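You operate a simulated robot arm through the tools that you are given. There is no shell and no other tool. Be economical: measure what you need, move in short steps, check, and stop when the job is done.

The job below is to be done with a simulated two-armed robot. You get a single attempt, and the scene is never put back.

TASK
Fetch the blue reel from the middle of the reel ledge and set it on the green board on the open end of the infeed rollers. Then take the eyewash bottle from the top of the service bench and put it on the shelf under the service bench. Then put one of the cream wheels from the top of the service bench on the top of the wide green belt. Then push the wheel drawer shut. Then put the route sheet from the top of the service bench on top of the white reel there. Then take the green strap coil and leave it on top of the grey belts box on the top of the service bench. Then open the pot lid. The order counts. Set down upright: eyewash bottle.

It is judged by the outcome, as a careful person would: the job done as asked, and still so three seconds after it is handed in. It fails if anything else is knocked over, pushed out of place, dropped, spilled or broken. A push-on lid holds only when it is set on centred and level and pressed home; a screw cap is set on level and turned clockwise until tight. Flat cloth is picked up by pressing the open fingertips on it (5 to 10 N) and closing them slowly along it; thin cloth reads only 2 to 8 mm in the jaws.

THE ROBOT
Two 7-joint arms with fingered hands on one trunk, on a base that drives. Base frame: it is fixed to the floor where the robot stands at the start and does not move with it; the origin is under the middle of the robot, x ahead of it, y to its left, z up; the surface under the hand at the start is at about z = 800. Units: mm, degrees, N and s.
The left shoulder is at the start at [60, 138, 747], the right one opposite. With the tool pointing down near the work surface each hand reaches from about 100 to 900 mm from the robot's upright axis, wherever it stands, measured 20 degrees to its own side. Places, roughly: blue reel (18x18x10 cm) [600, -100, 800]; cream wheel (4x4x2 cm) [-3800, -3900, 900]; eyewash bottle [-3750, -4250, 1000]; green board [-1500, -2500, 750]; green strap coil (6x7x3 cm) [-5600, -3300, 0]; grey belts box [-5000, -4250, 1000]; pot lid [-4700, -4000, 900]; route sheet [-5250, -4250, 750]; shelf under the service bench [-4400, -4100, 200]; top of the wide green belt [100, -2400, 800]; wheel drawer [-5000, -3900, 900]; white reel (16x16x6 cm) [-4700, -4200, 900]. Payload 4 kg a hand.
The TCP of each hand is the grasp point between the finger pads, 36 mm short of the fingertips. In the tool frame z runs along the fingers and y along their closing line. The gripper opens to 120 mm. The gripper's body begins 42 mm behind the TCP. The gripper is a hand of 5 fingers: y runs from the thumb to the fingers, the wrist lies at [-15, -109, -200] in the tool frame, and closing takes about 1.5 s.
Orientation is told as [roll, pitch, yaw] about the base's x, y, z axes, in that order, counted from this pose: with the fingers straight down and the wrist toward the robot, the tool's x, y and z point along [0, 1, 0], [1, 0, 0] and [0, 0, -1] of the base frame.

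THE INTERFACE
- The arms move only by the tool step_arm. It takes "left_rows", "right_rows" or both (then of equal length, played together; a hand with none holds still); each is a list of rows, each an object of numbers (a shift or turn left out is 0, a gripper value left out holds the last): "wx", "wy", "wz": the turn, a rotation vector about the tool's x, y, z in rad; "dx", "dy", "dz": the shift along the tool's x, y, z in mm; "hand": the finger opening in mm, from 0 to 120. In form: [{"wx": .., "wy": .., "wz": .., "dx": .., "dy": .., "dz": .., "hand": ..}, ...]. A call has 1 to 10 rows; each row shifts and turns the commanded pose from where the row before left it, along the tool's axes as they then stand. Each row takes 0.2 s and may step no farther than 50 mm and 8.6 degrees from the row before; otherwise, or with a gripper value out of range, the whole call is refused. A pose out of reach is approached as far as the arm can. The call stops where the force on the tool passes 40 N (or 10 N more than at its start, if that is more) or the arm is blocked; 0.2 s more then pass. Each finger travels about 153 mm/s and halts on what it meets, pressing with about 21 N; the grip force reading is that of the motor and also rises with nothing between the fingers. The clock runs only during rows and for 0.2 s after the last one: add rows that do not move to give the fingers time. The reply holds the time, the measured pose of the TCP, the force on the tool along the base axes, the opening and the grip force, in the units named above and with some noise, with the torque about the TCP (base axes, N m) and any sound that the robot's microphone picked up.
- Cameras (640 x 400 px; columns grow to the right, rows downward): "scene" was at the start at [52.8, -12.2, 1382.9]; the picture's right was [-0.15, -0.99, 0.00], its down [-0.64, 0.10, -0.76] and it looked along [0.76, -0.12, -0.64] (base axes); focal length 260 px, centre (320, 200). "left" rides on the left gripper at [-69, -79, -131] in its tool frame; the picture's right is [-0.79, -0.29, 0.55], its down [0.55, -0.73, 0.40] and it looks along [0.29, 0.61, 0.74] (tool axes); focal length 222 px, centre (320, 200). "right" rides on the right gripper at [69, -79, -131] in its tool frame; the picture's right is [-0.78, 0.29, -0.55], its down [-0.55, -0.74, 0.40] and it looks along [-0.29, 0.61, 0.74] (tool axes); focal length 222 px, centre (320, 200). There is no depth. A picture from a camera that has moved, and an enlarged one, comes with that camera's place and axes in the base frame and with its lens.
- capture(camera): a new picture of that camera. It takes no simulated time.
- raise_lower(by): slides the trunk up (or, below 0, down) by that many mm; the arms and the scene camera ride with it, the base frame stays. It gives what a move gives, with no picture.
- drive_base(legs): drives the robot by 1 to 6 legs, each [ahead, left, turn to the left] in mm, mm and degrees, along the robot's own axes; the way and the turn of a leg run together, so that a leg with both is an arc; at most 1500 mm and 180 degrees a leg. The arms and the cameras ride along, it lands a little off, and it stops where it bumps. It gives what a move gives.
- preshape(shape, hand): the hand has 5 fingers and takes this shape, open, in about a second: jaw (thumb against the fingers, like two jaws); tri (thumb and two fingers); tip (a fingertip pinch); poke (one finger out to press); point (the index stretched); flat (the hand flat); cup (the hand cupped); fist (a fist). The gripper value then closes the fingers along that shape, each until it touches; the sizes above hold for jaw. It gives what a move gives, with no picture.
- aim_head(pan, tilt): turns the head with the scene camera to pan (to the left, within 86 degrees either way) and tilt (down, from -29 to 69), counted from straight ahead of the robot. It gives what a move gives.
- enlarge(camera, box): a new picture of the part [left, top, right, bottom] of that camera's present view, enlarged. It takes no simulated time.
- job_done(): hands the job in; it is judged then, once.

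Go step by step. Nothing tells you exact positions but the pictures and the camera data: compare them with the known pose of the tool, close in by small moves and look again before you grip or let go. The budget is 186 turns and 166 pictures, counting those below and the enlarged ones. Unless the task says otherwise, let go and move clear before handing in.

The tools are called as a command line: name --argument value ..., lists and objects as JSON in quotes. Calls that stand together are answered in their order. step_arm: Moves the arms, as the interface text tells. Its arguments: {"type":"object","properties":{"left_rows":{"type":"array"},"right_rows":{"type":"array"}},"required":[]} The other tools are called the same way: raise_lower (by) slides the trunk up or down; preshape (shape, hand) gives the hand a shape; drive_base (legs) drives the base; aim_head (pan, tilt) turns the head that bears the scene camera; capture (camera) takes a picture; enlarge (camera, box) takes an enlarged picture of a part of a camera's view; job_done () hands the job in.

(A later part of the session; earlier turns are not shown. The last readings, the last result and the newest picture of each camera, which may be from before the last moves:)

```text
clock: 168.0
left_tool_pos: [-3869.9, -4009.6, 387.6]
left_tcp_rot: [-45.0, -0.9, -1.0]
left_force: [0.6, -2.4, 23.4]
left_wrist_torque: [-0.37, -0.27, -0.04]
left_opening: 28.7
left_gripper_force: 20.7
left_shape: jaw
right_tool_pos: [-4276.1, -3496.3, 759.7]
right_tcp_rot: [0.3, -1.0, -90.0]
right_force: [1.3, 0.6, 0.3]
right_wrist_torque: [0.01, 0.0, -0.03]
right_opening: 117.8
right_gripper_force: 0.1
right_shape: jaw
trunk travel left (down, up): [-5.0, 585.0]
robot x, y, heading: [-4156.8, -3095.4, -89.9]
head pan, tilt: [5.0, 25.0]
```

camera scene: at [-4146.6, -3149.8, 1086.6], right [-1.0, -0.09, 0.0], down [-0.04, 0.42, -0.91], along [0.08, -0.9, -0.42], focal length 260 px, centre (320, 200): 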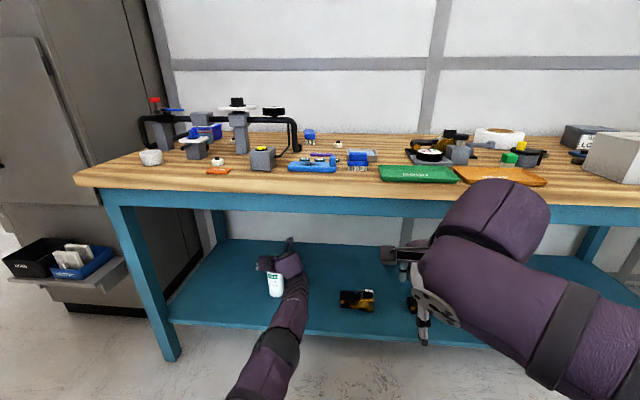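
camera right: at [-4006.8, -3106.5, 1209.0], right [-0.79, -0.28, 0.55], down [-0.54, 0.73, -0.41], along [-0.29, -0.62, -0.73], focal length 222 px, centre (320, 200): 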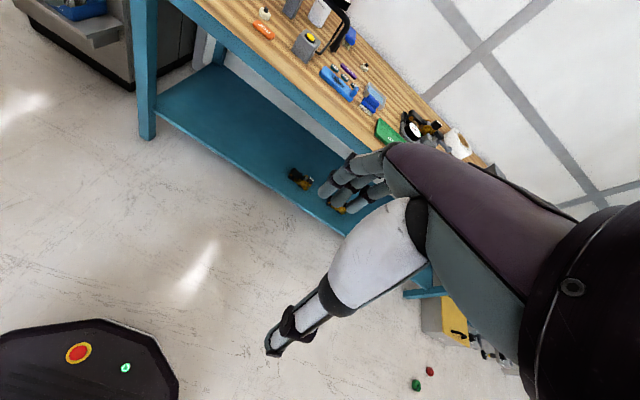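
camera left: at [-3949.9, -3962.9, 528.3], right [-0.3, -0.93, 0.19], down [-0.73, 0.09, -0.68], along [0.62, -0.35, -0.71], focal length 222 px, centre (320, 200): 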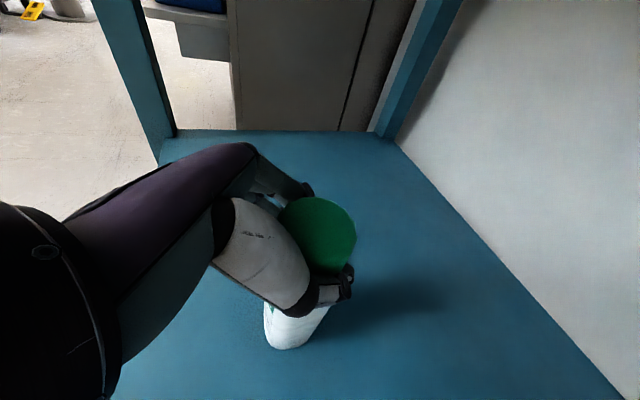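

It rests firmly on the shelf. Release and withdraw along the tool axis.

step_arm --left_rows '[{"dx": -1.5, "dz": -1.5, "hand": 45}, {"hand": 70}, {"hand": 100}, {"hand": 118}, {}, {"dz": -20}, {"dz": -30}, {"dz": -30}, {"dz": -30}]'

capture --camera "left"

enlarge --camera "scene" --box '[200, 220, 360, 340]'

```text
clock: 170.0
left_tool_pos: [-3868.8, -3932.5, 462.0]
left_tcp_rot: [-44.7, -0.7, -1.0]
left_force: [-0.6, -0.4, -0.6]
left_wrist_torque: [-0.03, 0.01, 0.02]
left_opening: 117.4
left_gripper_force: 0.0
left_shape: jaw
right_tool_pos: [-4276.1, -3498.6, 758.9]
right_tcp_rot: [0.2, -0.8, -90.0]
right_force: [0.4, -0.4, -0.1]
right_wrist_torque: [0.06, 0.0, 0.0]
right_opening: 117.5
right_gripper_force: 0.0
right_shape: jaw
trunk travel left (down, up): [-5.0, 585.0]
robot x, y, heading: [-4154.2, -3090.8, -89.8]
head pan, tilt: [5.0, 25.0]
```

```text
100 pictures are left
camera left: at [-3950.2, -3889.0, 603.5], right [-0.31, -0.94, 0.16], down [-0.72, 0.12, -0.68], along [0.62, -0.32, -0.72], focal length 222 px, centre (320, 200)
```

left: 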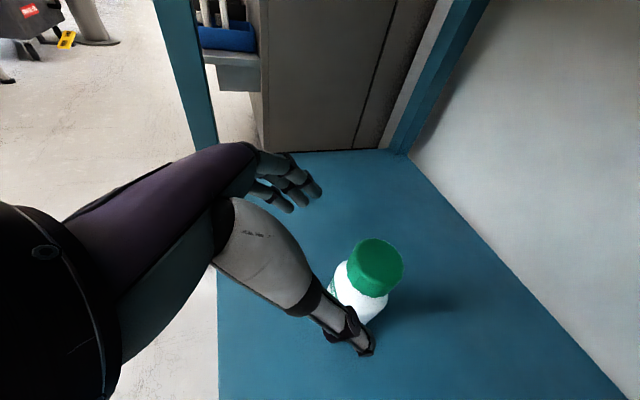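

```text
3.33 times, centred on (280, 280) of scene
camera zoom: at [-4146.1, -3151.5, 1086.4], right [-1.0, -0.09, 0.0], down [-0.04, 0.42, -0.91], along [0.08, -0.9, -0.42], focal length 866 px, centre (453, -67)
```

zoom: 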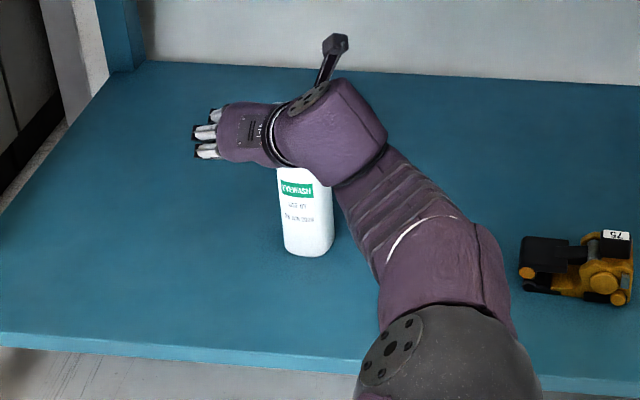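

The eyewash bottle stands upright on the shelf. Now I'll back out, raise the trunk, and lift the left hand for the wheel.

drive_base --legs '[[-500, 0, 0]]'

raise_lower --by 385

step_arm --left_rows '[{"dx": -28, "dz": -28}, {"dx": -28, "dz": -28}, {"dx": -28, "dz": -28}, {"dx": -28, "dz": -28}, {"dx": -28, "dz": -28}, {"dx": -28, "dz": -28}, {"wy": 0.145}, {"wy": 0.145}, {"wy": 0.145}]'

drive_base --legs '[[0, -240, 0], [400, 0, 0]]'

aim_head --pan 15 --tilt 35

capture --camera "scene"

capture --camera "left"

```text
clock: 173.0
left_tool_pos: [-3860.3, -3419.3, 463.3]
left_tcp_rot: [-44.7, -0.7, 0.1]
left_force: [0.9, 0.7, 0.4]
left_wrist_torque: [0.02, 0.0, 0.05]
left_opening: 117.7
left_gripper_force: 0.2
left_shape: jaw
right_tool_pos: [-4273.3, -2990.8, 758.9]
right_tcp_rot: [0.2, -0.8, -88.9]
right_force: [0.3, 0.6, 0.5]
right_wrist_torque: [0.01, -0.01, 0.0]
right_opening: 118.0
right_gripper_force: 0.0
right_shape: jaw
trunk travel left (down, up): [-5.0, 585.0]
robot x, y, heading: [-4158.3, -2579.7, -89.1]
head pan, tilt: [5.0, 25.0]
```

```text
clock: 176.7
left_tool_pos: [-3859.5, -3419.3, 847.7]
left_tcp_rot: [-44.7, -0.6, 0.2]
left_force: [0.7, 0.1, -0.6]
left_wrist_torque: [0.04, 0.03, 0.0]
left_opening: 117.7
left_gripper_force: 0.1
left_shape: jaw
right_tool_pos: [-4274.4, -2990.9, 1144.6]
right_tcp_rot: [0.2, -0.9, -88.9]
right_force: [0.6, 0.6, 0.5]
right_wrist_torque: [-0.01, 0.01, 0.01]
right_opening: 117.9
right_gripper_force: 0.0
right_shape: jaw
trunk travel left (down, up): [-390.0, 200.0]
robot x, y, heading: [-4160.2, -2582.8, -88.6]
head pan, tilt: [5.0, 25.0]
```

```text
clock: 178.7
left_tool_pos: [-3864.4, -3392.7, 1068.1]
left_tcp_rot: [-22.7, -0.6, 0.3]
left_force: [0.8, -0.6, -0.4]
left_wrist_torque: [0.01, 0.07, 0.0]
left_opening: 118.2
left_gripper_force: 0.0
left_shape: jaw
left hand out of reach, approached as far as the arm can: row 8, 9
right_tool_pos: [-4272.9, -2993.1, 1142.6]
right_tcp_rot: [0.2, -0.8, -88.9]
right_force: [0.0, 1.2, 0.2]
right_wrist_torque: [0.02, 0.06, 0.0]
right_opening: 117.8
right_gripper_force: 0.1
right_shape: jaw
trunk travel left (down, up): [-390.0, 200.0]
robot x, y, heading: [-4158.9, -2584.0, -89.0]
head pan, tilt: [5.0, 25.0]
```

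```text
clock: 182.6
left_tool_pos: [-4098.6, -3803.6, 1070.4]
left_tcp_rot: [-22.9, -0.6, 0.1]
left_force: [0.0, 0.0, -0.8]
left_wrist_torque: [0.01, -0.01, -0.02]
left_opening: 118.2
left_gripper_force: 0.0
left_shape: jaw
right_tool_pos: [-4507.5, -3403.2, 1144.2]
right_tcp_rot: [0.3, -0.8, -88.9]
right_force: [0.5, 0.2, -0.6]
right_wrist_torque: [0.01, 0.0, 0.02]
right_opening: 117.7
right_gripper_force: 0.0
right_shape: jaw
trunk travel left (down, up): [-390.0, 200.0]
robot x, y, heading: [-4388.6, -2996.9, -88.6]
head pan, tilt: [5.0, 25.0]
```

```text
clock: 183.3
left_tool_pos: [-4099.4, -3804.8, 1069.2]
left_tcp_rot: [-23.0, -0.5, 0.1]
left_force: [-0.1, 0.3, 1.0]
left_wrist_torque: [0.01, 0.0, 0.02]
left_opening: 118.1
left_gripper_force: 0.0
left_shape: jaw
right_tool_pos: [-4506.6, -3403.1, 1144.2]
right_tcp_rot: [0.2, -0.7, -89.0]
right_force: [-0.5, 0.0, 0.2]
right_wrist_torque: [-0.03, 0.02, 0.02]
right_opening: 117.8
right_gripper_force: 0.1
right_shape: jaw
trunk travel left (down, up): [-390.0, 200.0]
robot x, y, heading: [-4390.8, -2993.5, -88.7]
head pan, tilt: [15.0, 35.0]
```

```text
98 pictures are left
camera scene: at [-4368.7, -3048.1, 1455.7], right [-0.96, -0.28, 0.0], down [-0.16, 0.55, -0.82], along [0.23, -0.79, -0.57], focal length 260 px, centre (320, 200)
```

scene: 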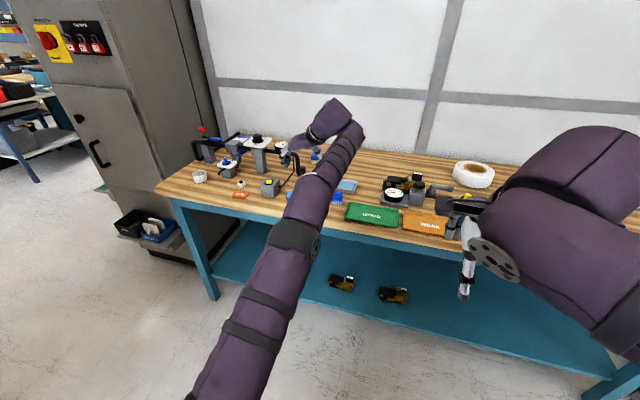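

```text
97 pictures are left
camera left: at [-4180.8, -3817.9, 1216.8], right [-0.29, -0.94, -0.2], down [-0.73, 0.35, -0.59], along [0.62, -0.02, -0.78], focal length 222 px, centre (320, 200)
```

left: 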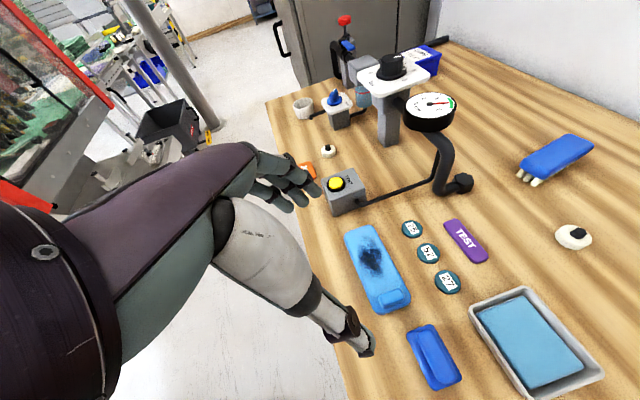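

Wheel confirmed at [-4127, -4151]. Drive in 300 mm, then adjust above the wheel.

drive_base --legs '[[300, 0, -1.3]]'

capture --camera "left"

```text
clock: 185.4
left_tool_pos: [-4116.3, -4122.1, 1069.5]
left_tcp_rot: [-22.9, -0.5, -1.3]
left_force: [0.5, -0.1, -0.9]
left_wrist_torque: [0.03, -0.01, -0.01]
left_opening: 117.9
left_gripper_force: 0.1
left_shape: jaw
right_tool_pos: [-4515.1, -3712.1, 1143.3]
right_tcp_rot: [0.2, -0.7, -90.3]
right_force: [-0.5, 0.3, 0.1]
right_wrist_torque: [0.03, 0.0, 0.04]
right_opening: 117.7
right_gripper_force: 0.0
right_shape: jaw
trunk travel left (down, up): [-390.0, 200.0]
robot x, y, heading: [-4387.2, -3301.7, -90.2]
head pan, tilt: [15.0, 35.0]
```

```text
96 pictures are left
camera left: at [-4198.4, -4133.0, 1216.3], right [-0.31, -0.93, -0.2], down [-0.72, 0.37, -0.59], along [0.62, -0.04, -0.78], focal length 222 px, centre (320, 200)
```

left: 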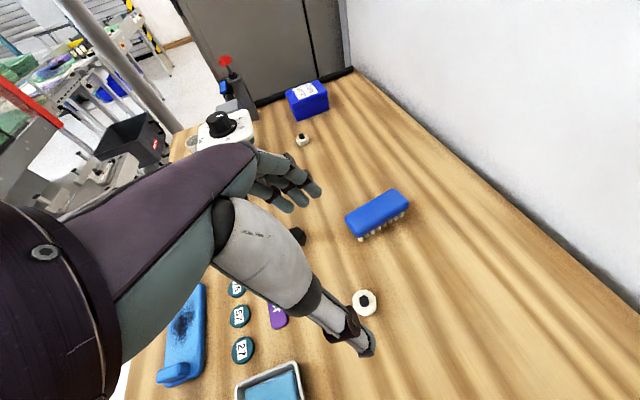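

Wheel refined at [-4124, -4151]. Lower most of the way with the jaws at 80 mm, then check.

step_arm --left_rows '[{"dx": 12, "dy": -3, "dz": 38, "hand": 80}, {"dx": 12, "dy": -3, "dz": 38}, {"dx": 12, "dy": -2, "dz": 38}, {"dx": 7, "dz": 22}]'

capture --camera "left"

enlarge --camera "scene" --box '[220, 80, 420, 220]'

```text
clock: 186.4
left_tool_pos: [-4124.2, -4135.0, 926.5]
left_tcp_rot: [-23.1, -0.5, -1.3]
left_force: [0.2, 0.1, 0.3]
left_wrist_torque: [0.02, -0.01, 0.03]
left_opening: 80.1
left_gripper_force: 0.0
left_shape: jaw
right_tool_pos: [-4514.4, -3711.2, 1143.7]
right_tcp_rot: [0.2, -0.8, -90.3]
right_force: [0.2, 0.3, -0.1]
right_wrist_torque: [0.01, 0.02, 0.02]
right_opening: 117.8
right_gripper_force: 0.1
right_shape: jaw
trunk travel left (down, up): [-390.0, 200.0]
robot x, y, heading: [-4383.5, -3303.1, -90.0]
head pan, tilt: [15.0, 35.0]
```

```text
95 pictures are left
camera left: at [-4204.8, -4145.2, 1072.8], right [-0.31, -0.93, -0.2], down [-0.72, 0.37, -0.59], along [0.62, -0.04, -0.78], focal length 222 px, centre (320, 200)
```

left: 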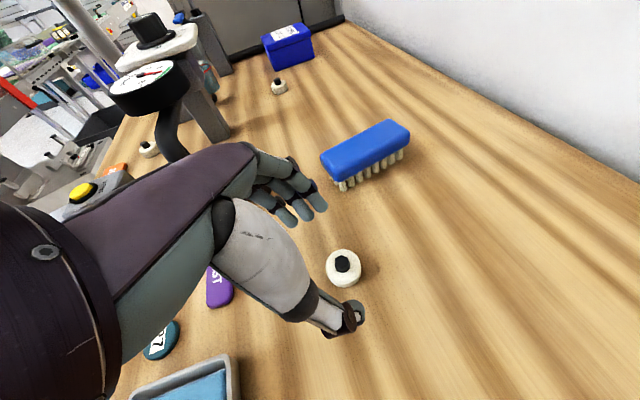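

```text
2.86 times, centred on (320, 150) of scene
camera zoom: at [-4367.3, -3358.4, 1455.7], right [-0.97, -0.26, 0.0], down [-0.15, 0.55, -0.82], along [0.21, -0.79, -0.57], focal length 742 px, centre (320, 343)
```

zoom: 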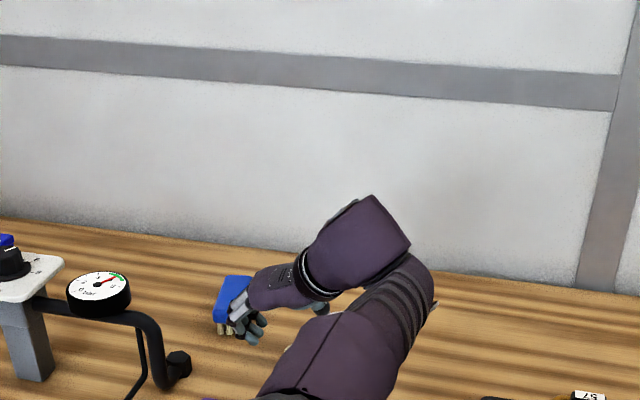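

Centred over the wheel. Descend the last ~37 mm and close.

step_arm --left_rows '[{"dx": 6, "dz": 14}, {"dx": 5, "dz": 12}, {"dx": 3, "dz": 7}, {}]'

step_arm --left_rows '[{"hand": 60}, {"hand": 45}, {"hand": 30}, {"hand": 20}, {"hand": 15}, {"hand": 15}, {"hand": 15}]'

capture --camera "left"

```text
clock: 187.4
left_tool_pos: [-4122.7, -4134.1, 890.6]
left_tcp_rot: [-23.0, -0.6, -1.3]
left_force: [1.0, 0.7, 1.4]
left_wrist_torque: [0.05, -0.06, 0.0]
left_opening: 80.5
left_gripper_force: 0.1
left_shape: jaw
right_tool_pos: [-4513.9, -3709.4, 1144.1]
right_tcp_rot: [0.1, -0.8, -90.3]
right_force: [0.3, 0.0, 0.1]
right_wrist_torque: [0.0, -0.02, -0.01]
right_opening: 117.6
right_gripper_force: 0.2
right_shape: jaw
trunk travel left (down, up): [-390.0, 200.0]
robot x, y, heading: [-4389.1, -3300.9, -90.0]
head pan, tilt: [15.0, 35.0]
```

```text
clock: 189.0
left_tool_pos: [-4121.9, -4132.8, 891.3]
left_tcp_rot: [-22.9, -0.6, -1.2]
left_force: [-1.6, 0.1, 2.7]
left_wrist_torque: [0.0, -0.06, 0.0]
left_opening: 23.9
left_gripper_force: 21.3
left_shape: jaw
right_tool_pos: [-4513.2, -3710.7, 1143.9]
right_tcp_rot: [0.2, -0.8, -90.4]
right_force: [-0.5, 0.4, -0.1]
right_wrist_torque: [0.01, 0.02, -0.01]
right_opening: 117.5
right_gripper_force: 0.1
right_shape: jaw
trunk travel left (down, up): [-390.0, 200.0]
robot x, y, heading: [-4389.1, -3303.6, -90.0]
head pan, tilt: [15.0, 35.0]
```

```text
93 pictures are left
camera left: at [-4204.1, -4145.0, 1038.2], right [-0.31, -0.93, -0.2], down [-0.72, 0.37, -0.59], along [0.62, -0.04, -0.78], focal length 222 px, centre (320, 200)
```

left: 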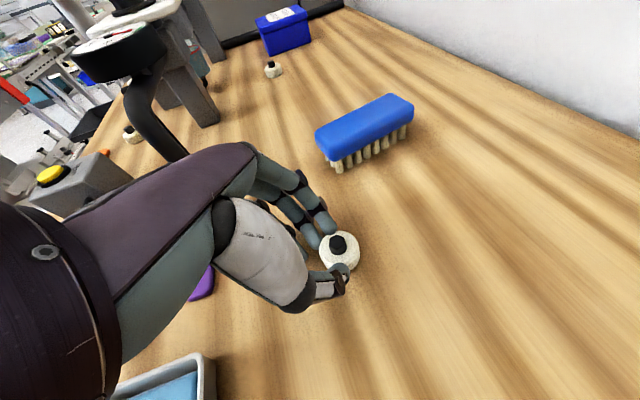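

Gripped near its front half. Lift gently and check it stays.

step_arm --left_rows '[{"dx": -4, "dz": -9}, {"dx": -8, "dz": -18}, {"dx": -8, "dz": -18}, {"dx": -12, "dz": -30}, {"dx": -12, "dz": -30}, {}]'

capture --camera "left"

```text
clock: 190.4
left_tool_pos: [-4124.0, -4133.2, 1004.3]
left_tcp_rot: [-22.9, -0.6, -1.3]
left_force: [-0.4, 0.4, 0.7]
left_wrist_torque: [0.01, 0.0, -0.03]
left_opening: 15.0
left_gripper_force: 20.9
left_shape: jaw
right_tool_pos: [-4514.5, -3710.5, 1143.2]
right_tcp_rot: [0.2, -0.8, -90.4]
right_force: [-0.7, -0.4, -0.2]
right_wrist_torque: [0.01, 0.0, -0.01]
right_opening: 117.8
right_gripper_force: 0.1
right_shape: jaw
trunk travel left (down, up): [-390.0, 200.0]
robot x, y, heading: [-4388.1, -3302.4, -90.4]
head pan, tilt: [15.0, 35.0]
```

```text
92 pictures are left
camera left: at [-4205.3, -4145.2, 1152.1], right [-0.31, -0.93, -0.2], down [-0.72, 0.37, -0.59], along [0.62, -0.04, -0.78], focal length 222 px, centre (320, 200)
```

left: 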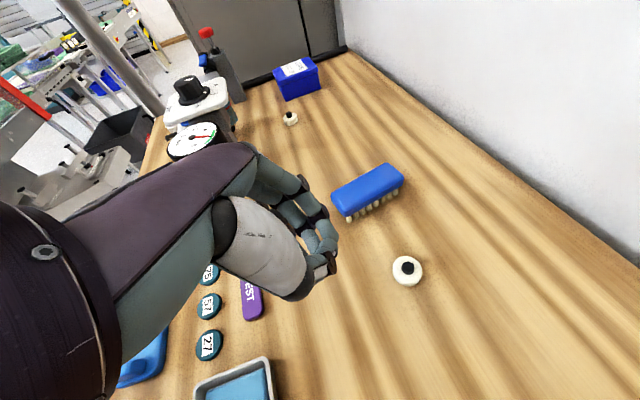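

The wheel slipped out forward and lies now at about [-4128, -4226]. I need to grip past its centre; I'll drive 70 mm closer, reopen and look.

drive_base --legs '[[75, 0, 0.3]]'

step_arm --left_rows '[{"hand": 50}, {"hand": 80}, {}]'

capture --camera "left"

```text
clock: 191.5
left_tool_pos: [-4120.4, -4210.0, 1003.4]
left_tcp_rot: [-22.9, -0.7, -1.1]
left_force: [0.4, -0.9, -0.4]
left_wrist_torque: [0.02, -0.01, 0.02]
left_opening: 15.1
left_gripper_force: 21.2
left_shape: jaw
right_tool_pos: [-4513.0, -3787.7, 1144.0]
right_tcp_rot: [0.2, -0.8, -90.1]
right_force: [0.2, -0.5, 0.5]
right_wrist_torque: [0.08, 0.0, -0.01]
right_opening: 117.6
right_gripper_force: 0.0
right_shape: jaw
trunk travel left (down, up): [-390.0, 200.0]
robot x, y, heading: [-4389.0, -3376.4, -89.9]
head pan, tilt: [15.0, 35.0]
```

```text
clock: 192.3
left_tool_pos: [-4120.7, -4207.8, 1004.5]
left_tcp_rot: [-22.9, -0.5, -0.9]
left_force: [0.3, 0.5, -0.1]
left_wrist_torque: [-0.02, 0.05, -0.02]
left_opening: 79.5
left_gripper_force: 0.0
left_shape: jaw
right_tool_pos: [-4513.4, -3786.7, 1142.3]
right_tcp_rot: [0.3, -0.8, -90.0]
right_force: [-0.4, -0.3, 0.3]
right_wrist_torque: [-0.03, -0.05, 0.04]
right_opening: 118.2
right_gripper_force: 0.0
right_shape: jaw
trunk travel left (down, up): [-390.0, 200.0]
robot x, y, heading: [-4391.6, -3376.5, -89.9]
head pan, tilt: [15.0, 35.0]
```

```text
91 pictures are left
camera left: at [-4202.2, -4220.1, 1151.7], right [-0.31, -0.93, -0.2], down [-0.72, 0.36, -0.59], along [0.62, -0.03, -0.78], focal length 222 px, centre (320, 200)
```

left: 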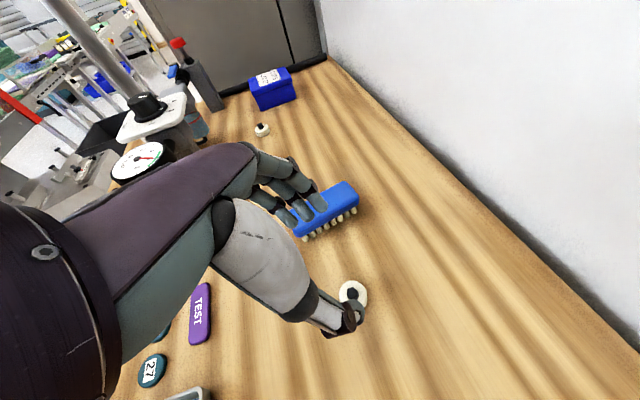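

Wheel at [-4128, -4223]. Descend so the pads land slightly beyond its centre, then close.

step_arm --left_rows '[{"dx": 9, "dy": -4, "dz": 32, "hand": 74}, {"dx": 9, "dy": -3, "dz": 32}, {"dx": 8, "dz": 26}, {"dx": 5, "dz": 14}, {"dx": 2, "dz": 7}, {}]'

capture --camera "left"

```text
clock: 193.7
left_tool_pos: [-4128.0, -4220.9, 890.9]
left_tcp_rot: [-23.0, -0.6, -1.0]
left_force: [-0.2, 1.3, 4.8]
left_wrist_torque: [0.09, -0.24, 0.03]
left_opening: 74.4
left_gripper_force: 0.0
left_shape: jaw
right_tool_pos: [-4512.0, -3785.4, 1144.2]
right_tcp_rot: [0.2, -0.7, -90.0]
right_force: [0.1, -0.1, -0.3]
right_wrist_torque: [0.03, -0.03, -0.04]
right_opening: 117.6
right_gripper_force: 0.1
right_shape: jaw
trunk travel left (down, up): [-390.0, 200.0]
robot x, y, heading: [-4386.0, -3371.6, -89.9]
head pan, tilt: [15.0, 35.0]
```

```text
90 pictures are left
camera left: at [-4208.5, -4231.7, 1037.5], right [-0.31, -0.93, -0.2], down [-0.72, 0.36, -0.59], along [0.62, -0.04, -0.78], focal length 222 px, centre (320, 200)
```

left: 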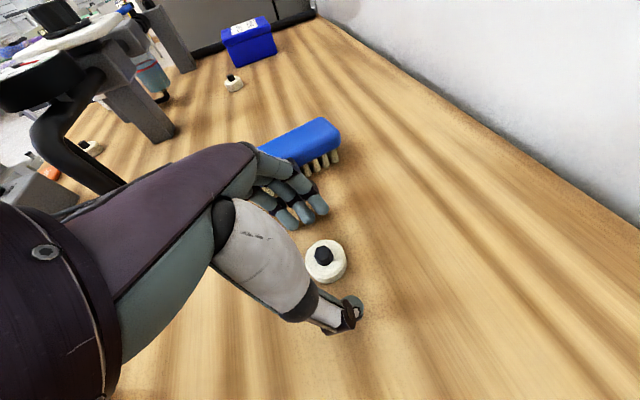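

The tips touch the table with the wheel between. Close slowly.

step_arm --left_rows '[{"dx": -0.5, "dz": -1, "hand": 60}, {"hand": 50}, {"hand": 40}, {"hand": 32}, {"hand": 25}, {"hand": 18}, {"hand": 15}, {"hand": 15}]'

enlarge --camera "left" --box '[220, 160, 420, 360]'

```text
clock: 195.5
left_tool_pos: [-4126.4, -4220.9, 890.8]
left_tcp_rot: [-22.9, -0.6, -1.0]
left_force: [-0.1, 0.0, 2.6]
left_wrist_torque: [0.03, -0.03, -0.03]
left_opening: 22.6
left_gripper_force: 20.4
left_shape: jaw
right_tool_pos: [-4512.1, -3786.6, 1143.2]
right_tcp_rot: [0.2, -0.7, -90.0]
right_force: [0.2, 0.3, 0.0]
right_wrist_torque: [0.02, 0.0, 0.01]
right_opening: 117.6
right_gripper_force: 0.0
right_shape: jaw
trunk travel left (down, up): [-390.0, 200.0]
robot x, y, heading: [-4392.7, -3377.8, -90.2]
head pan, tilt: [15.0, 35.0]
```

```text
2.00 times, centred on (320, 260) of left
camera zoom: at [-4208.2, -4232.3, 1037.7], right [-0.31, -0.93, -0.2], down [-0.72, 0.36, -0.59], along [0.62, -0.03, -0.78], focal length 444 px, centre (320, 80)
```

zoom: 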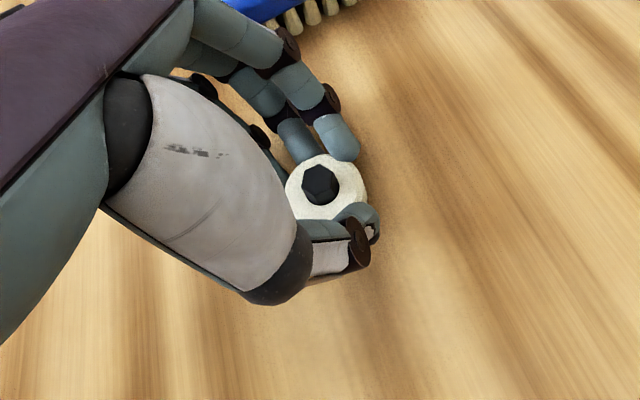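

Now the thumb and fingers are on either side of the wheel's middle. Lift.

step_arm --left_rows '[{"dx": -2, "dz": -5}, {"dx": -4, "dz": -9}, {"dx": -8, "dz": -18}, {"dx": -12, "dz": -30}, {"dx": -12, "dz": -30}, {}]'

enlarge --camera "left" --box '[220, 160, 420, 360]'

```text
clock: 196.9
left_tool_pos: [-4128.0, -4219.6, 987.6]
left_tcp_rot: [-22.9, -0.6, -1.1]
left_force: [0.3, 0.5, -0.9]
left_wrist_torque: [-0.01, 0.01, -0.02]
left_opening: 22.3
left_gripper_force: 21.1
left_shape: jaw
right_tool_pos: [-4513.6, -3786.6, 1144.4]
right_tcp_rot: [0.2, -0.8, -90.2]
right_force: [0.4, -0.8, -0.5]
right_wrist_torque: [0.05, 0.01, -0.01]
right_opening: 117.8
right_gripper_force: 0.0
right_shape: jaw
trunk travel left (down, up): [-390.0, 200.0]
robot x, y, heading: [-4390.7, -3379.5, -90.0]
head pan, tilt: [15.0, 35.0]
```

```text
2.00 times, centred on (320, 260) of left
camera zoom: at [-4209.6, -4232.4, 1135.2], right [-0.3, -0.93, -0.2], down [-0.72, 0.36, -0.59], along [0.62, -0.03, -0.78], focal length 444 px, centre (320, 80)
```

zoom: 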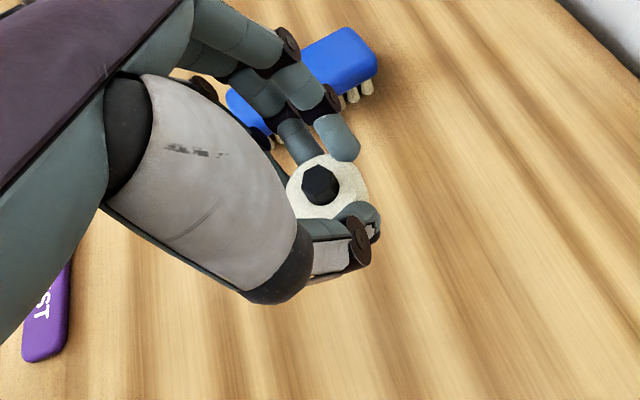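

The wheel is held. There seems to be an open passage east of the bench toward the other side of the belt; I'll back off, tuck the arm, turn left and look.

drive_base --legs '[[-480, 0, 0]]'

step_arm --left_rows '[{"dx": 33, "dz": -22}, {"dx": 33, "dz": -22}, {"dx": 33, "dz": -22}, {"dx": 33, "dz": -22}, {"dx": 33, "dz": -22}, {"dx": 33, "dz": -22}, {"dx": 33, "dz": -22}, {"dx": 33, "dz": -22}, {"dx": 33, "dz": -22}]'

aim_head --pan 75 --tilt 18

capture --camera "scene"

```text
clock: 199.8
left_tool_pos: [-4128.9, -3722.2, 987.5]
left_tcp_rot: [-23.1, -0.5, -1.0]
left_force: [0.6, -0.8, -0.3]
left_wrist_torque: [0.0, -0.03, 0.0]
left_opening: 22.4
left_gripper_force: 21.0
left_shape: jaw
right_tool_pos: [-4513.3, -3289.8, 1144.5]
right_tcp_rot: [0.2, -0.8, -90.2]
right_force: [0.4, 0.7, -0.3]
right_wrist_torque: [-0.01, 0.01, 0.02]
right_opening: 117.6
right_gripper_force: 0.0
right_shape: jaw
trunk travel left (down, up): [-390.0, 200.0]
robot x, y, heading: [-4390.1, -2883.3, -90.0]
head pan, tilt: [15.0, 35.0]
```

```text
clock: 201.8
left_tool_pos: [-4122.5, -3371.2, 1055.8]
left_tcp_rot: [-22.9, -0.6, -1.0]
left_force: [-0.2, -0.3, 0.4]
left_wrist_torque: [0.03, 0.01, -0.01]
left_opening: 22.2
left_gripper_force: 21.0
left_shape: jaw
right_tool_pos: [-4513.5, -3288.9, 1143.6]
right_tcp_rot: [0.3, -0.8, -90.1]
right_force: [0.5, -0.3, -0.1]
right_wrist_torque: [0.03, -0.05, -0.01]
right_opening: 117.8
right_gripper_force: 0.1
right_shape: jaw
trunk travel left (down, up): [-390.0, 200.0]
robot x, y, heading: [-4389.8, -2877.6, -89.8]
head pan, tilt: [15.0, 35.0]
```

```text
clock: 203.1
left_tool_pos: [-4121.9, -3372.5, 1056.3]
left_tcp_rot: [-22.9, -0.6, -1.0]
left_force: [0.1, 0.2, -0.8]
left_wrist_torque: [0.0, 0.0, -0.02]
left_opening: 22.2
left_gripper_force: 20.8
left_shape: jaw
right_tool_pos: [-4512.7, -3288.3, 1144.1]
right_tcp_rot: [0.1, -0.8, -90.0]
right_force: [-0.5, 1.2, -1.0]
right_wrist_torque: [0.01, -0.02, 0.02]
right_opening: 117.4
right_gripper_force: 0.0
right_shape: jaw
trunk travel left (down, up): [-390.0, 200.0]
robot x, y, heading: [-4390.9, -2880.6, -89.8]
head pan, tilt: [75.0, 18.0]
```

```text
87 pictures are left
camera scene: at [-4300.2, -2874.8, 1482.8], right [-0.26, -0.97, 0.0], down [-0.3, 0.08, -0.95], along [0.92, -0.25, -0.31], focal length 260 px, centre (320, 200)
```

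scene: 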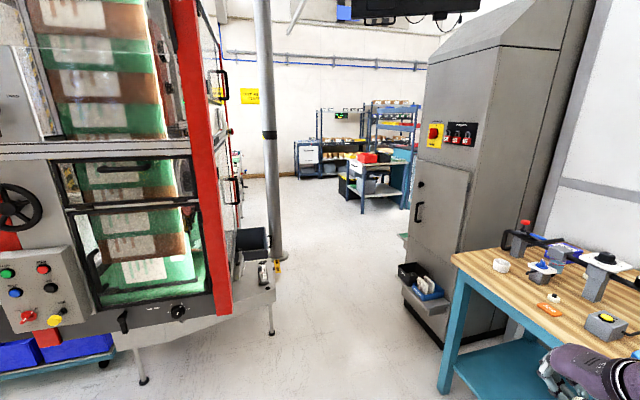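

The passage: chute table corner at y ≈ -2970 on the left, cabinet tray at y ≈ -3850 on the right, column at about [-1758, -3094]. I'll travel east along y ≈ -3370.

drive_base --legs '[[0, 0, 89.8], [0, -490, 0], [1000, 0, 0]]'

aim_head --pan 0 --tilt 25

capture --camera "scene"

```text
clock: 214.7
left_tool_pos: [-2889.7, -3090.2, 1056.3]
left_tcp_rot: [-22.9, -0.5, 90.5]
left_force: [-0.1, -0.7, -1.4]
left_wrist_torque: [0.04, 0.0, -0.01]
left_opening: 22.1
left_gripper_force: 20.5
left_shape: jaw
right_tool_pos: [-2963.1, -3483.5, 1144.6]
right_tcp_rot: [0.1, -0.9, 1.4]
right_force: [0.0, -0.4, -0.5]
right_wrist_torque: [-0.04, 0.0, -0.05]
right_opening: 117.7
right_gripper_force: 0.0
right_shape: jaw
trunk travel left (down, up): [-390.0, 200.0]
robot x, y, heading: [-3373.8, -3371.6, 1.7]
head pan, tilt: [75.0, 18.0]
```

```text
clock: 216.2
left_tool_pos: [-2889.1, -3090.0, 1056.5]
left_tcp_rot: [-23.0, -0.6, 90.5]
left_force: [0.6, 0.4, 0.3]
left_wrist_torque: [0.01, 0.01, -0.03]
left_opening: 22.5
left_gripper_force: 20.7
left_shape: jaw
right_tool_pos: [-2961.9, -3482.4, 1143.2]
right_tcp_rot: [0.2, -0.8, 1.4]
right_force: [0.5, 0.1, 0.1]
right_wrist_torque: [-0.01, 0.01, -0.03]
right_opening: 117.7
right_gripper_force: 0.0
right_shape: jaw
trunk travel left (down, up): [-390.0, 200.0]
robot x, y, heading: [-3370.7, -3367.1, 1.5]
head pan, tilt: [0.0, 25.0]
```

```text
86 pictures are left
camera scene: at [-3312.3, -3367.2, 1471.5], right [0.03, -1.0, 0.0], down [-0.42, -0.01, -0.91], along [0.91, 0.03, -0.42], focal length 260 px, centre (320, 200)
```

scene: 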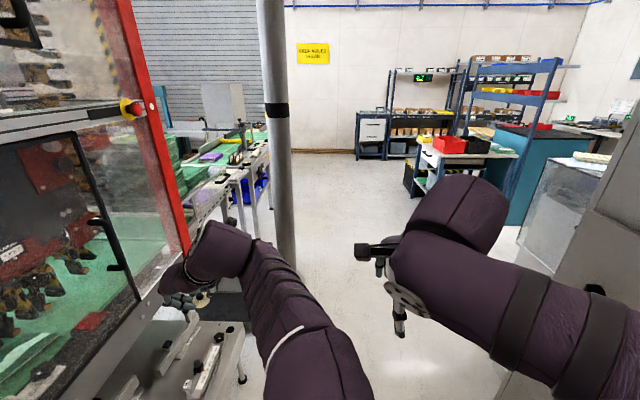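

Column base at about [-1621, -3023]. I'll pass it on its right, then look toward the belt.

drive_base --legs '[[1020, 0, -1.5], [0, -190, 0], [1500, 0, 0], [600, 0, 0]]'

aim_head --pan 75 --tilt 22

capture --camera "scene"

```text
clock: 232.7
left_tool_pos: [231.8, -3135.8, 1056.5]
left_tcp_rot: [-22.9, -0.5, 92.0]
left_force: [0.2, -0.1, -0.4]
left_wrist_torque: [0.01, 0.01, 0.03]
left_opening: 22.3
left_gripper_force: 20.6
left_shape: jaw
right_tool_pos: [170.0, -3530.1, 1143.4]
right_tcp_rot: [0.2, -0.8, 2.9]
right_force: [0.1, -0.4, -0.1]
right_wrist_torque: [-0.02, 0.02, 0.0]
right_opening: 117.8
right_gripper_force: 0.1
right_shape: jaw
trunk travel left (down, up): [-390.0, 200.0]
robot x, y, heading: [-243.9, -3425.6, 3.1]
head pan, tilt: [0.0, 25.0]
```

```text
clock: 234.1
left_tool_pos: [232.0, -3135.6, 1055.0]
left_tcp_rot: [-23.0, -0.7, 92.0]
left_force: [-0.1, -0.2, -0.7]
left_wrist_torque: [0.0, 0.03, -0.01]
left_opening: 22.4
left_gripper_force: 21.1
left_shape: jaw
right_tool_pos: [169.3, -3530.3, 1144.5]
right_tcp_rot: [0.2, -0.8, 2.9]
right_force: [-0.4, 0.1, 0.6]
right_wrist_torque: [-0.01, -0.01, -0.01]
right_opening: 117.7
right_gripper_force: 0.0
right_shape: jaw
trunk travel left (down, up): [-390.0, 200.0]
robot x, y, heading: [-242.3, -3426.7, 2.9]
head pan, tilt: [75.0, 22.0]
```

```text
85 pictures are left
camera scene: at [-256.2, -3337.6, 1476.3], right [0.98, -0.21, 0.0], down [-0.08, -0.37, -0.93], along [0.19, 0.91, -0.37], focal length 260 px, centre (320, 200)
```

scene: 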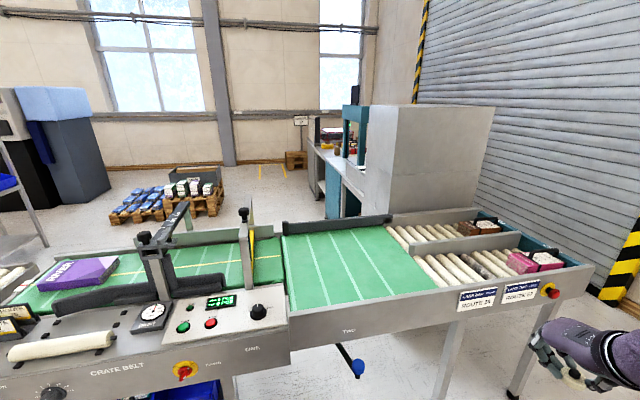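

The wide green belt spans x -207..328, y -2650..-2150 at z ≈ 800. I'll turn to face it and line up the left hand with its middle.

drive_base --legs '[[0, 0, 87.1], [0, -600, 0], [290, 0, 0]]'

aim_head --pan 20 --tilt 35

capture --camera "scene"

capture --camera "left"

```text
clock: 242.7
left_tool_pos: [79.0, -2641.9, 1055.8]
left_tcp_rot: [-22.9, -0.6, 177.9]
left_force: [0.9, 0.9, -1.1]
left_wrist_torque: [0.02, -0.02, 0.0]
left_opening: 22.1
left_gripper_force: 21.5
left_shape: jaw
right_tool_pos: [468.2, -2733.1, 1143.6]
right_tcp_rot: [0.1, -0.8, 88.6]
right_force: [-0.2, 0.0, 0.4]
right_wrist_torque: [-0.03, -0.03, -0.01]
right_opening: 117.9
right_gripper_force: 0.0
right_shape: jaw
trunk travel left (down, up): [-390.0, 200.0]
robot x, y, heading: [333.9, -3138.3, 89.1]
head pan, tilt: [75.0, 22.0]
```

```text
clock: 243.9
left_tool_pos: [79.9, -2642.3, 1055.8]
left_tcp_rot: [-23.0, -0.6, 177.8]
left_force: [-0.2, -0.5, 0.0]
left_wrist_torque: [0.0, 0.0, 0.02]
left_opening: 22.1
left_gripper_force: 21.2
left_shape: jaw
right_tool_pos: [466.9, -2733.5, 1144.3]
right_tcp_rot: [0.2, -0.7, 88.6]
right_force: [-0.4, 0.3, -0.3]
right_wrist_torque: [0.0, 0.01, 0.01]
right_opening: 117.8
right_gripper_force: 0.1
right_shape: jaw
trunk travel left (down, up): [-390.0, 200.0]
robot x, y, heading: [335.8, -3138.7, 89.0]
head pan, tilt: [20.0, 35.0]
```

```text
84 pictures are left
camera scene: at [304.3, -3084.6, 1455.7], right [0.95, 0.32, 0.0], down [0.18, -0.54, -0.82], along [-0.26, 0.78, -0.57], focal length 260 px, centre (320, 200)
```

scene: 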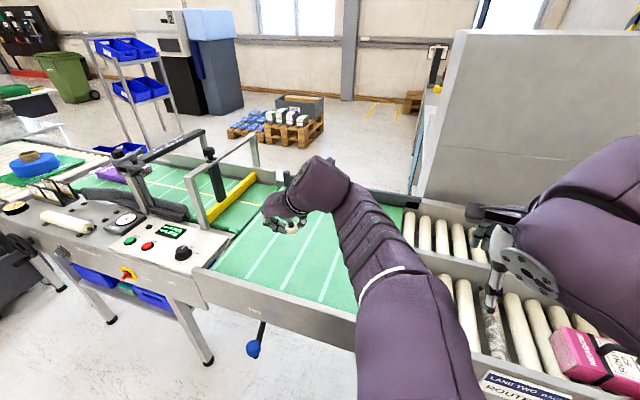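

```text
83 pictures are left
camera left: at [159.5, -2632.8, 1203.1], right [0.33, 0.92, -0.2], down [0.71, -0.38, -0.59], along [-0.62, 0.05, -0.78], focal length 222 px, centre (320, 200)
```

left: 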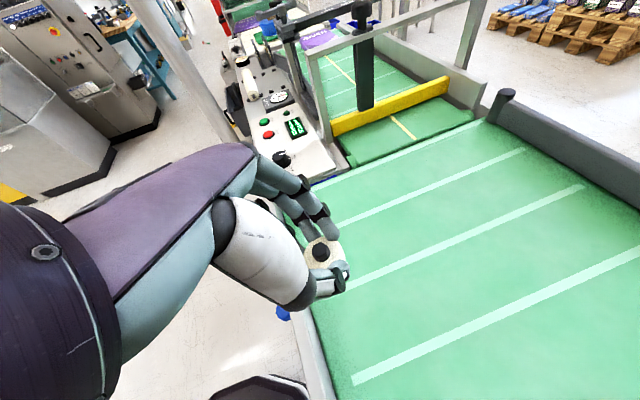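

Extend over the belt and come down partway.

step_arm --left_rows '[{"dx": -14.8, "dz": 33.4}, {"dx": -14.8, "dz": 33.4}, {"dx": -14.8, "dz": 33.4}, {"dx": -14.8, "dz": 33.4}, {"dx": -14.8, "dz": 33.4}, {"dx": -14.8, "dz": 33.4}, {}]'

capture --camera "left"

```text
clock: 245.6
left_tool_pos: [84.9, -2483.4, 905.3]
left_tcp_rot: [-22.8, -0.6, 177.7]
left_force: [-0.4, -0.1, 0.6]
left_wrist_torque: [0.0, 0.0, 0.02]
left_opening: 22.0
left_gripper_force: 21.0
left_shape: jaw
right_tool_pos: [468.3, -2734.8, 1142.9]
right_tcp_rot: [0.2, -0.8, 88.6]
right_force: [0.1, -0.1, 0.7]
right_wrist_torque: [0.03, 0.02, 0.0]
right_opening: 117.9
right_gripper_force: 0.1
right_shape: jaw
trunk travel left (down, up): [-390.0, 200.0]
robot x, y, heading: [334.1, -3135.4, 88.8]
head pan, tilt: [20.0, 35.0]
```

```text
82 pictures are left
camera left: at [165.2, -2475.1, 1052.8], right [0.33, 0.92, -0.2], down [0.71, -0.38, -0.59], along [-0.62, 0.05, -0.78], focal length 222 px, centre (320, 200)
```

left: 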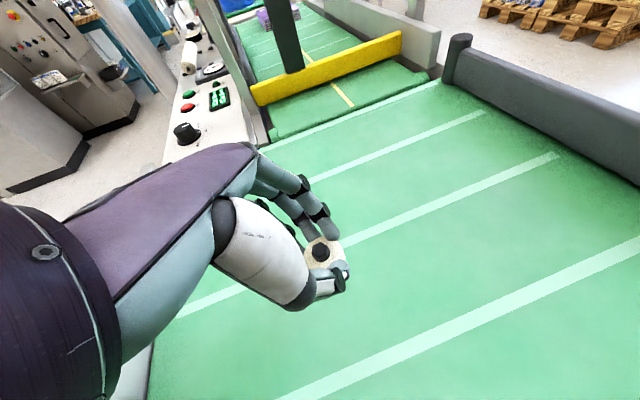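

Lower to near the belt, then creep to contact.

step_arm --left_rows '[{"dx": 8, "dz": 18}, {"dx": 7, "dz": 16}, {"dx": 2, "dz": 5}, {"dx": 1.2, "dz": 2.8}, {"dx": 1.2, "dz": 2.8}, {"dx": 1.2, "dz": 2.8}]'

step_arm --left_rows '[{"dx": 1.2, "dz": 2.8}, {"dx": 1.2, "dz": 2.8}]'

capture --camera "left"

```text
clock: 246.9
left_tool_pos: [82.4, -2483.5, 852.8]
left_tcp_rot: [-22.9, -0.6, 177.8]
left_force: [-0.4, -0.5, -0.7]
left_wrist_torque: [0.02, 0.02, 0.01]
left_opening: 22.1
left_gripper_force: 21.1
left_shape: jaw
right_tool_pos: [467.0, -2734.2, 1144.4]
right_tcp_rot: [0.2, -0.8, 88.6]
right_force: [-0.2, -0.1, -0.4]
right_wrist_torque: [0.0, 0.0, 0.02]
right_opening: 117.7
right_gripper_force: 0.1
right_shape: jaw
trunk travel left (down, up): [-390.0, 200.0]
robot x, y, heading: [333.2, -3139.8, 88.6]
head pan, tilt: [20.0, 35.0]
```

```text
clock: 247.6
left_tool_pos: [83.5, -2483.4, 848.5]
left_tcp_rot: [-22.9, -0.6, 177.9]
left_force: [-0.2, -0.7, -0.4]
left_wrist_torque: [-0.01, 0.01, -0.01]
left_opening: 21.8
left_gripper_force: 21.0
left_shape: jaw
right_tool_pos: [468.0, -2733.8, 1142.7]
right_tcp_rot: [0.1, -0.7, 88.6]
right_force: [0.3, 1.1, 0.3]
right_wrist_torque: [0.0, 0.0, 0.02]
right_opening: 117.7
right_gripper_force: 0.1
right_shape: jaw
trunk travel left (down, up): [-390.0, 200.0]
robot x, y, heading: [334.1, -3136.1, 88.7]
head pan, tilt: [20.0, 35.0]
```

```text
81 pictures are left
camera left: at [163.9, -2474.1, 994.5], right [0.33, 0.92, -0.2], down [0.71, -0.38, -0.59], along [-0.62, 0.05, -0.78], focal length 222 px, centre (320, 200)
```

left: 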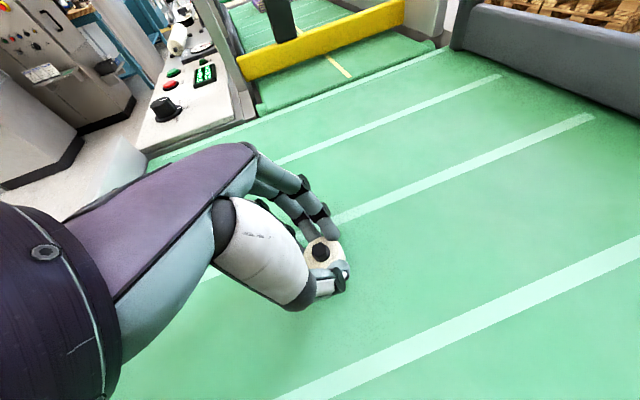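

Not yet touching; continue creeping down in 2–3 mm steps.

step_arm --left_rows '[{"dx": 1.2, "dz": 2.8}, {"dx": 1.2, "dz": 2.8}, {}]'

step_arm --left_rows '[{"dx": 1.2, "dz": 2.8}, {"dx": 1.2, "dz": 2.8}, {}]'

step_arm --left_rows '[{"dx": 1, "dz": 2.2}, {"dx": 1, "dz": 2.2}, {}]'

```text
clock: 248.3
left_tool_pos: [83.3, -2483.5, 841.5]
left_tcp_rot: [-22.9, -0.7, 177.8]
left_force: [0.1, 0.4, 0.6]
left_wrist_torque: [0.02, -0.01, 0.03]
left_opening: 22.3
left_gripper_force: 21.2
left_shape: jaw
right_tool_pos: [466.7, -2734.2, 1144.0]
right_tcp_rot: [0.1, -0.8, 88.6]
right_force: [-0.1, 0.4, -0.6]
right_wrist_torque: [0.01, 0.0, 0.01]
right_opening: 117.9
right_gripper_force: 0.2
right_shape: jaw
trunk travel left (down, up): [-390.0, 200.0]
robot x, y, heading: [335.3, -3139.2, 88.8]
head pan, tilt: [20.0, 35.0]
```

```text
clock: 249.2
left_tool_pos: [83.0, -2483.5, 838.6]
left_tcp_rot: [-23.0, -0.7, 177.7]
left_force: [0.2, 3.3, 13.7]
left_wrist_torque: [0.01, 0.17, -0.05]
left_opening: 22.7
left_gripper_force: 21.1
left_shape: jaw
right_tool_pos: [467.9, -2735.0, 1143.5]
right_tcp_rot: [0.2, -0.8, 88.6]
right_force: [-0.4, -0.1, -0.2]
right_wrist_torque: [0.02, -0.02, -0.04]
right_opening: 117.5
right_gripper_force: 0.0
right_shape: jaw
trunk travel left (down, up): [-390.0, 200.0]
robot x, y, heading: [334.1, -3141.6, 88.8]
head pan, tilt: [20.0, 35.0]
```

```text
clock: 249.9
left_tool_pos: [82.6, -2483.6, 835.2]
left_tcp_rot: [-23.5, -0.8, 177.7]
left_force: [-1.1, 3.3, 37.8]
left_wrist_torque: [0.07, 0.35, -0.15]
left_opening: 23.9
left_gripper_force: 20.6
left_shape: jaw
right_tool_pos: [469.2, -2736.5, 1143.6]
right_tcp_rot: [0.3, -0.9, 88.5]
right_force: [-0.1, -0.7, -1.1]
right_wrist_torque: [0.0, -0.02, 0.02]
right_opening: 117.6
right_gripper_force: 0.1
right_shape: jaw
trunk travel left (down, up): [-390.0, 200.0]
robot x, y, heading: [331.2, -3139.7, 88.7]
head pan, tilt: [20.0, 35.0]
```

Contact made with the belt. Ease off, open and retreat upward.

step_arm --left_rows '[{"dx": -1.5, "dz": -3.5}, {"hand": 32}, {"hand": 50}, {"hand": 80}, {"hand": 100}, {"dx": -4, "dz": -9}, {"dx": -10, "dz": -25}, {"dx": -14, "dz": -34}, {"dx": -14, "dz": -34}, {"dx": -14, "dz": -34}]'

capture --camera "left"

```text
clock: 252.2
left_tool_pos: [82.5, -2485.7, 985.2]
left_tcp_rot: [-23.0, -0.6, 177.8]
left_force: [0.1, 0.2, 0.3]
left_wrist_torque: [-0.01, -0.01, 0.0]
left_opening: 99.9
left_gripper_force: 0.1
left_shape: jaw
right_tool_pos: [468.0, -2734.2, 1144.0]
right_tcp_rot: [0.2, -0.8, 88.6]
right_force: [-0.4, -0.3, 0.7]
right_wrist_torque: [0.01, -0.01, -0.03]
right_opening: 117.5
right_gripper_force: 0.0
right_shape: jaw
trunk travel left (down, up): [-390.0, 200.0]
robot x, y, heading: [333.4, -3139.1, 89.0]
head pan, tilt: [20.0, 35.0]
```

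```text
80 pictures are left
camera left: at [162.0, -2476.8, 1131.4], right [0.33, 0.92, -0.2], down [0.71, -0.38, -0.59], along [-0.62, 0.05, -0.78], focal length 222 px, centre (320, 200)
```

left: 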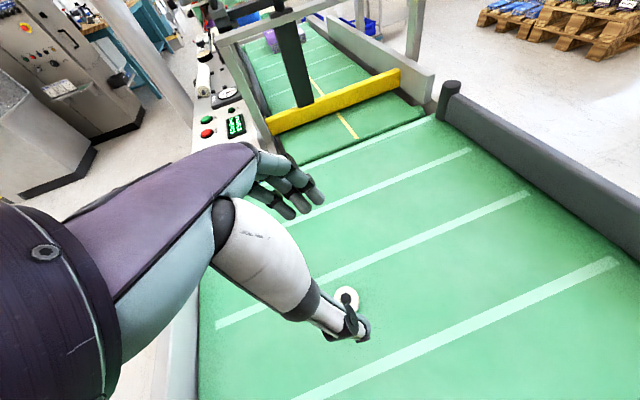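

The wheel lies on the wide green belt. Now I'll retract and go back to the service bench by the same way, driving backward.

step_arm --left_rows '[{"dx": 28, "dz": -25}, {"dx": 28, "dz": -25}, {"dx": 28, "dz": -25}, {"dx": 28, "dz": -25}, {"dx": 28, "dz": -10}]'

drive_base --legs '[[-400, 0, 0], [0, 0, -89], [-1300, 0, 0], [-1300, 0, 0]]'

```text
clock: 253.3
left_tool_pos: [78.0, -2658.1, 1030.9]
left_tcp_rot: [-23.0, -0.6, 177.8]
left_force: [-0.4, -0.7, -0.9]
left_wrist_torque: [-0.04, 0.0, 0.0]
left_opening: 99.7
left_gripper_force: 0.0
left_shape: jaw
right_tool_pos: [468.5, -2734.6, 1143.6]
right_tcp_rot: [0.2, -0.8, 88.5]
right_force: [0.5, 0.5, 0.3]
right_wrist_torque: [0.01, -0.02, -0.03]
right_opening: 117.8
right_gripper_force: 0.0
right_shape: jaw
trunk travel left (down, up): [-390.0, 200.0]
robot x, y, heading: [334.2, -3135.5, 89.0]
head pan, tilt: [20.0, 35.0]
```

```text
clock: 271.8
left_tool_pos: [-1802.1, -3284.7, 1029.7]
left_tcp_rot: [-23.0, -0.4, 88.9]
left_force: [0.0, 0.5, 0.0]
left_wrist_torque: [0.02, 0.02, 0.0]
left_opening: 99.9
left_gripper_force: 0.0
left_shape: jaw
right_tool_pos: [-1871.1, -3676.7, 1143.3]
right_tcp_rot: [0.3, -0.8, -0.3]
right_force: [-0.5, 0.1, 0.1]
right_wrist_torque: [0.0, -0.03, 0.04]
right_opening: 117.7
right_gripper_force: 0.0
right_shape: jaw
trunk travel left (down, up): [-390.0, 200.0]
robot x, y, heading: [-2278.3, -3548.5, -0.2]
head pan, tilt: [20.0, 35.0]
```

Continue back along the passage to in front of the bench's right half.

drive_base --legs '[[0, 180, 0], [-1450, 0, 0], [-650, 0, 0], [0, 450, 0], [0, 0, -89.8], [0, -380, 0]]'

aim_head --pan 0 --tilt 25

capture --camera "scene"

```text
clock: 291.6
left_tool_pos: [-4498.2, -3323.3, 1030.9]
left_tcp_rot: [-23.0, -0.6, -4.4]
left_force: [-1.3, -1.8, 0.5]
left_wrist_torque: [-0.03, 0.01, 0.04]
left_opening: 100.2
left_gripper_force: 0.0
left_shape: jaw
right_tool_pos: [-4886.5, -3232.9, 1142.1]
right_tcp_rot: [0.3, -0.8, -93.5]
right_force: [-1.2, -0.1, -0.9]
right_wrist_torque: [-0.03, 0.03, -0.01]
right_opening: 117.5
right_gripper_force: 0.1
right_shape: jaw
trunk travel left (down, up): [-390.0, 200.0]
robot x, y, heading: [-4737.5, -2834.1, -93.4]
head pan, tilt: [20.0, 35.0]
```

```text
clock: 292.4
left_tool_pos: [-4498.5, -3324.0, 1030.7]
left_tcp_rot: [-22.9, -0.6, -4.4]
left_force: [-0.1, 0.7, -0.6]
left_wrist_torque: [0.0, 0.03, 0.02]
left_opening: 100.1
left_gripper_force: 0.1
left_shape: jaw
right_tool_pos: [-4885.1, -3232.9, 1143.7]
right_tcp_rot: [0.2, -0.7, -93.6]
right_force: [-0.1, -0.1, -0.4]
right_wrist_torque: [0.03, -0.05, 0.02]
right_opening: 117.8
right_gripper_force: 0.0
right_shape: jaw
trunk travel left (down, up): [-390.0, 200.0]
robot x, y, heading: [-4737.7, -2833.3, -93.1]
head pan, tilt: [0.0, 25.0]
```

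```text
79 pictures are left
camera scene: at [-4742.0, -2894.7, 1471.4], right [-1.0, 0.06, 0.0], down [0.02, 0.42, -0.91], along [-0.05, -0.9, -0.42], focal length 260 px, centre (320, 200)
```

scene: 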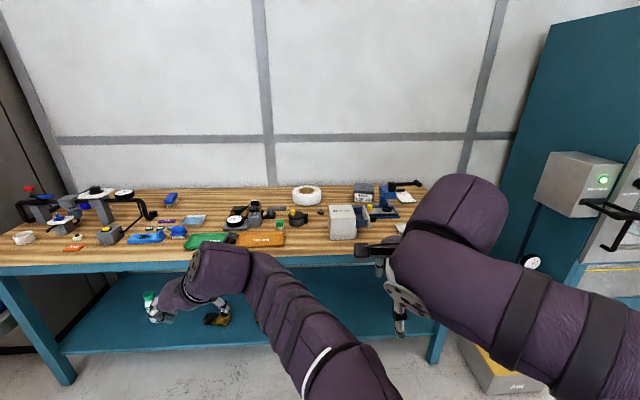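

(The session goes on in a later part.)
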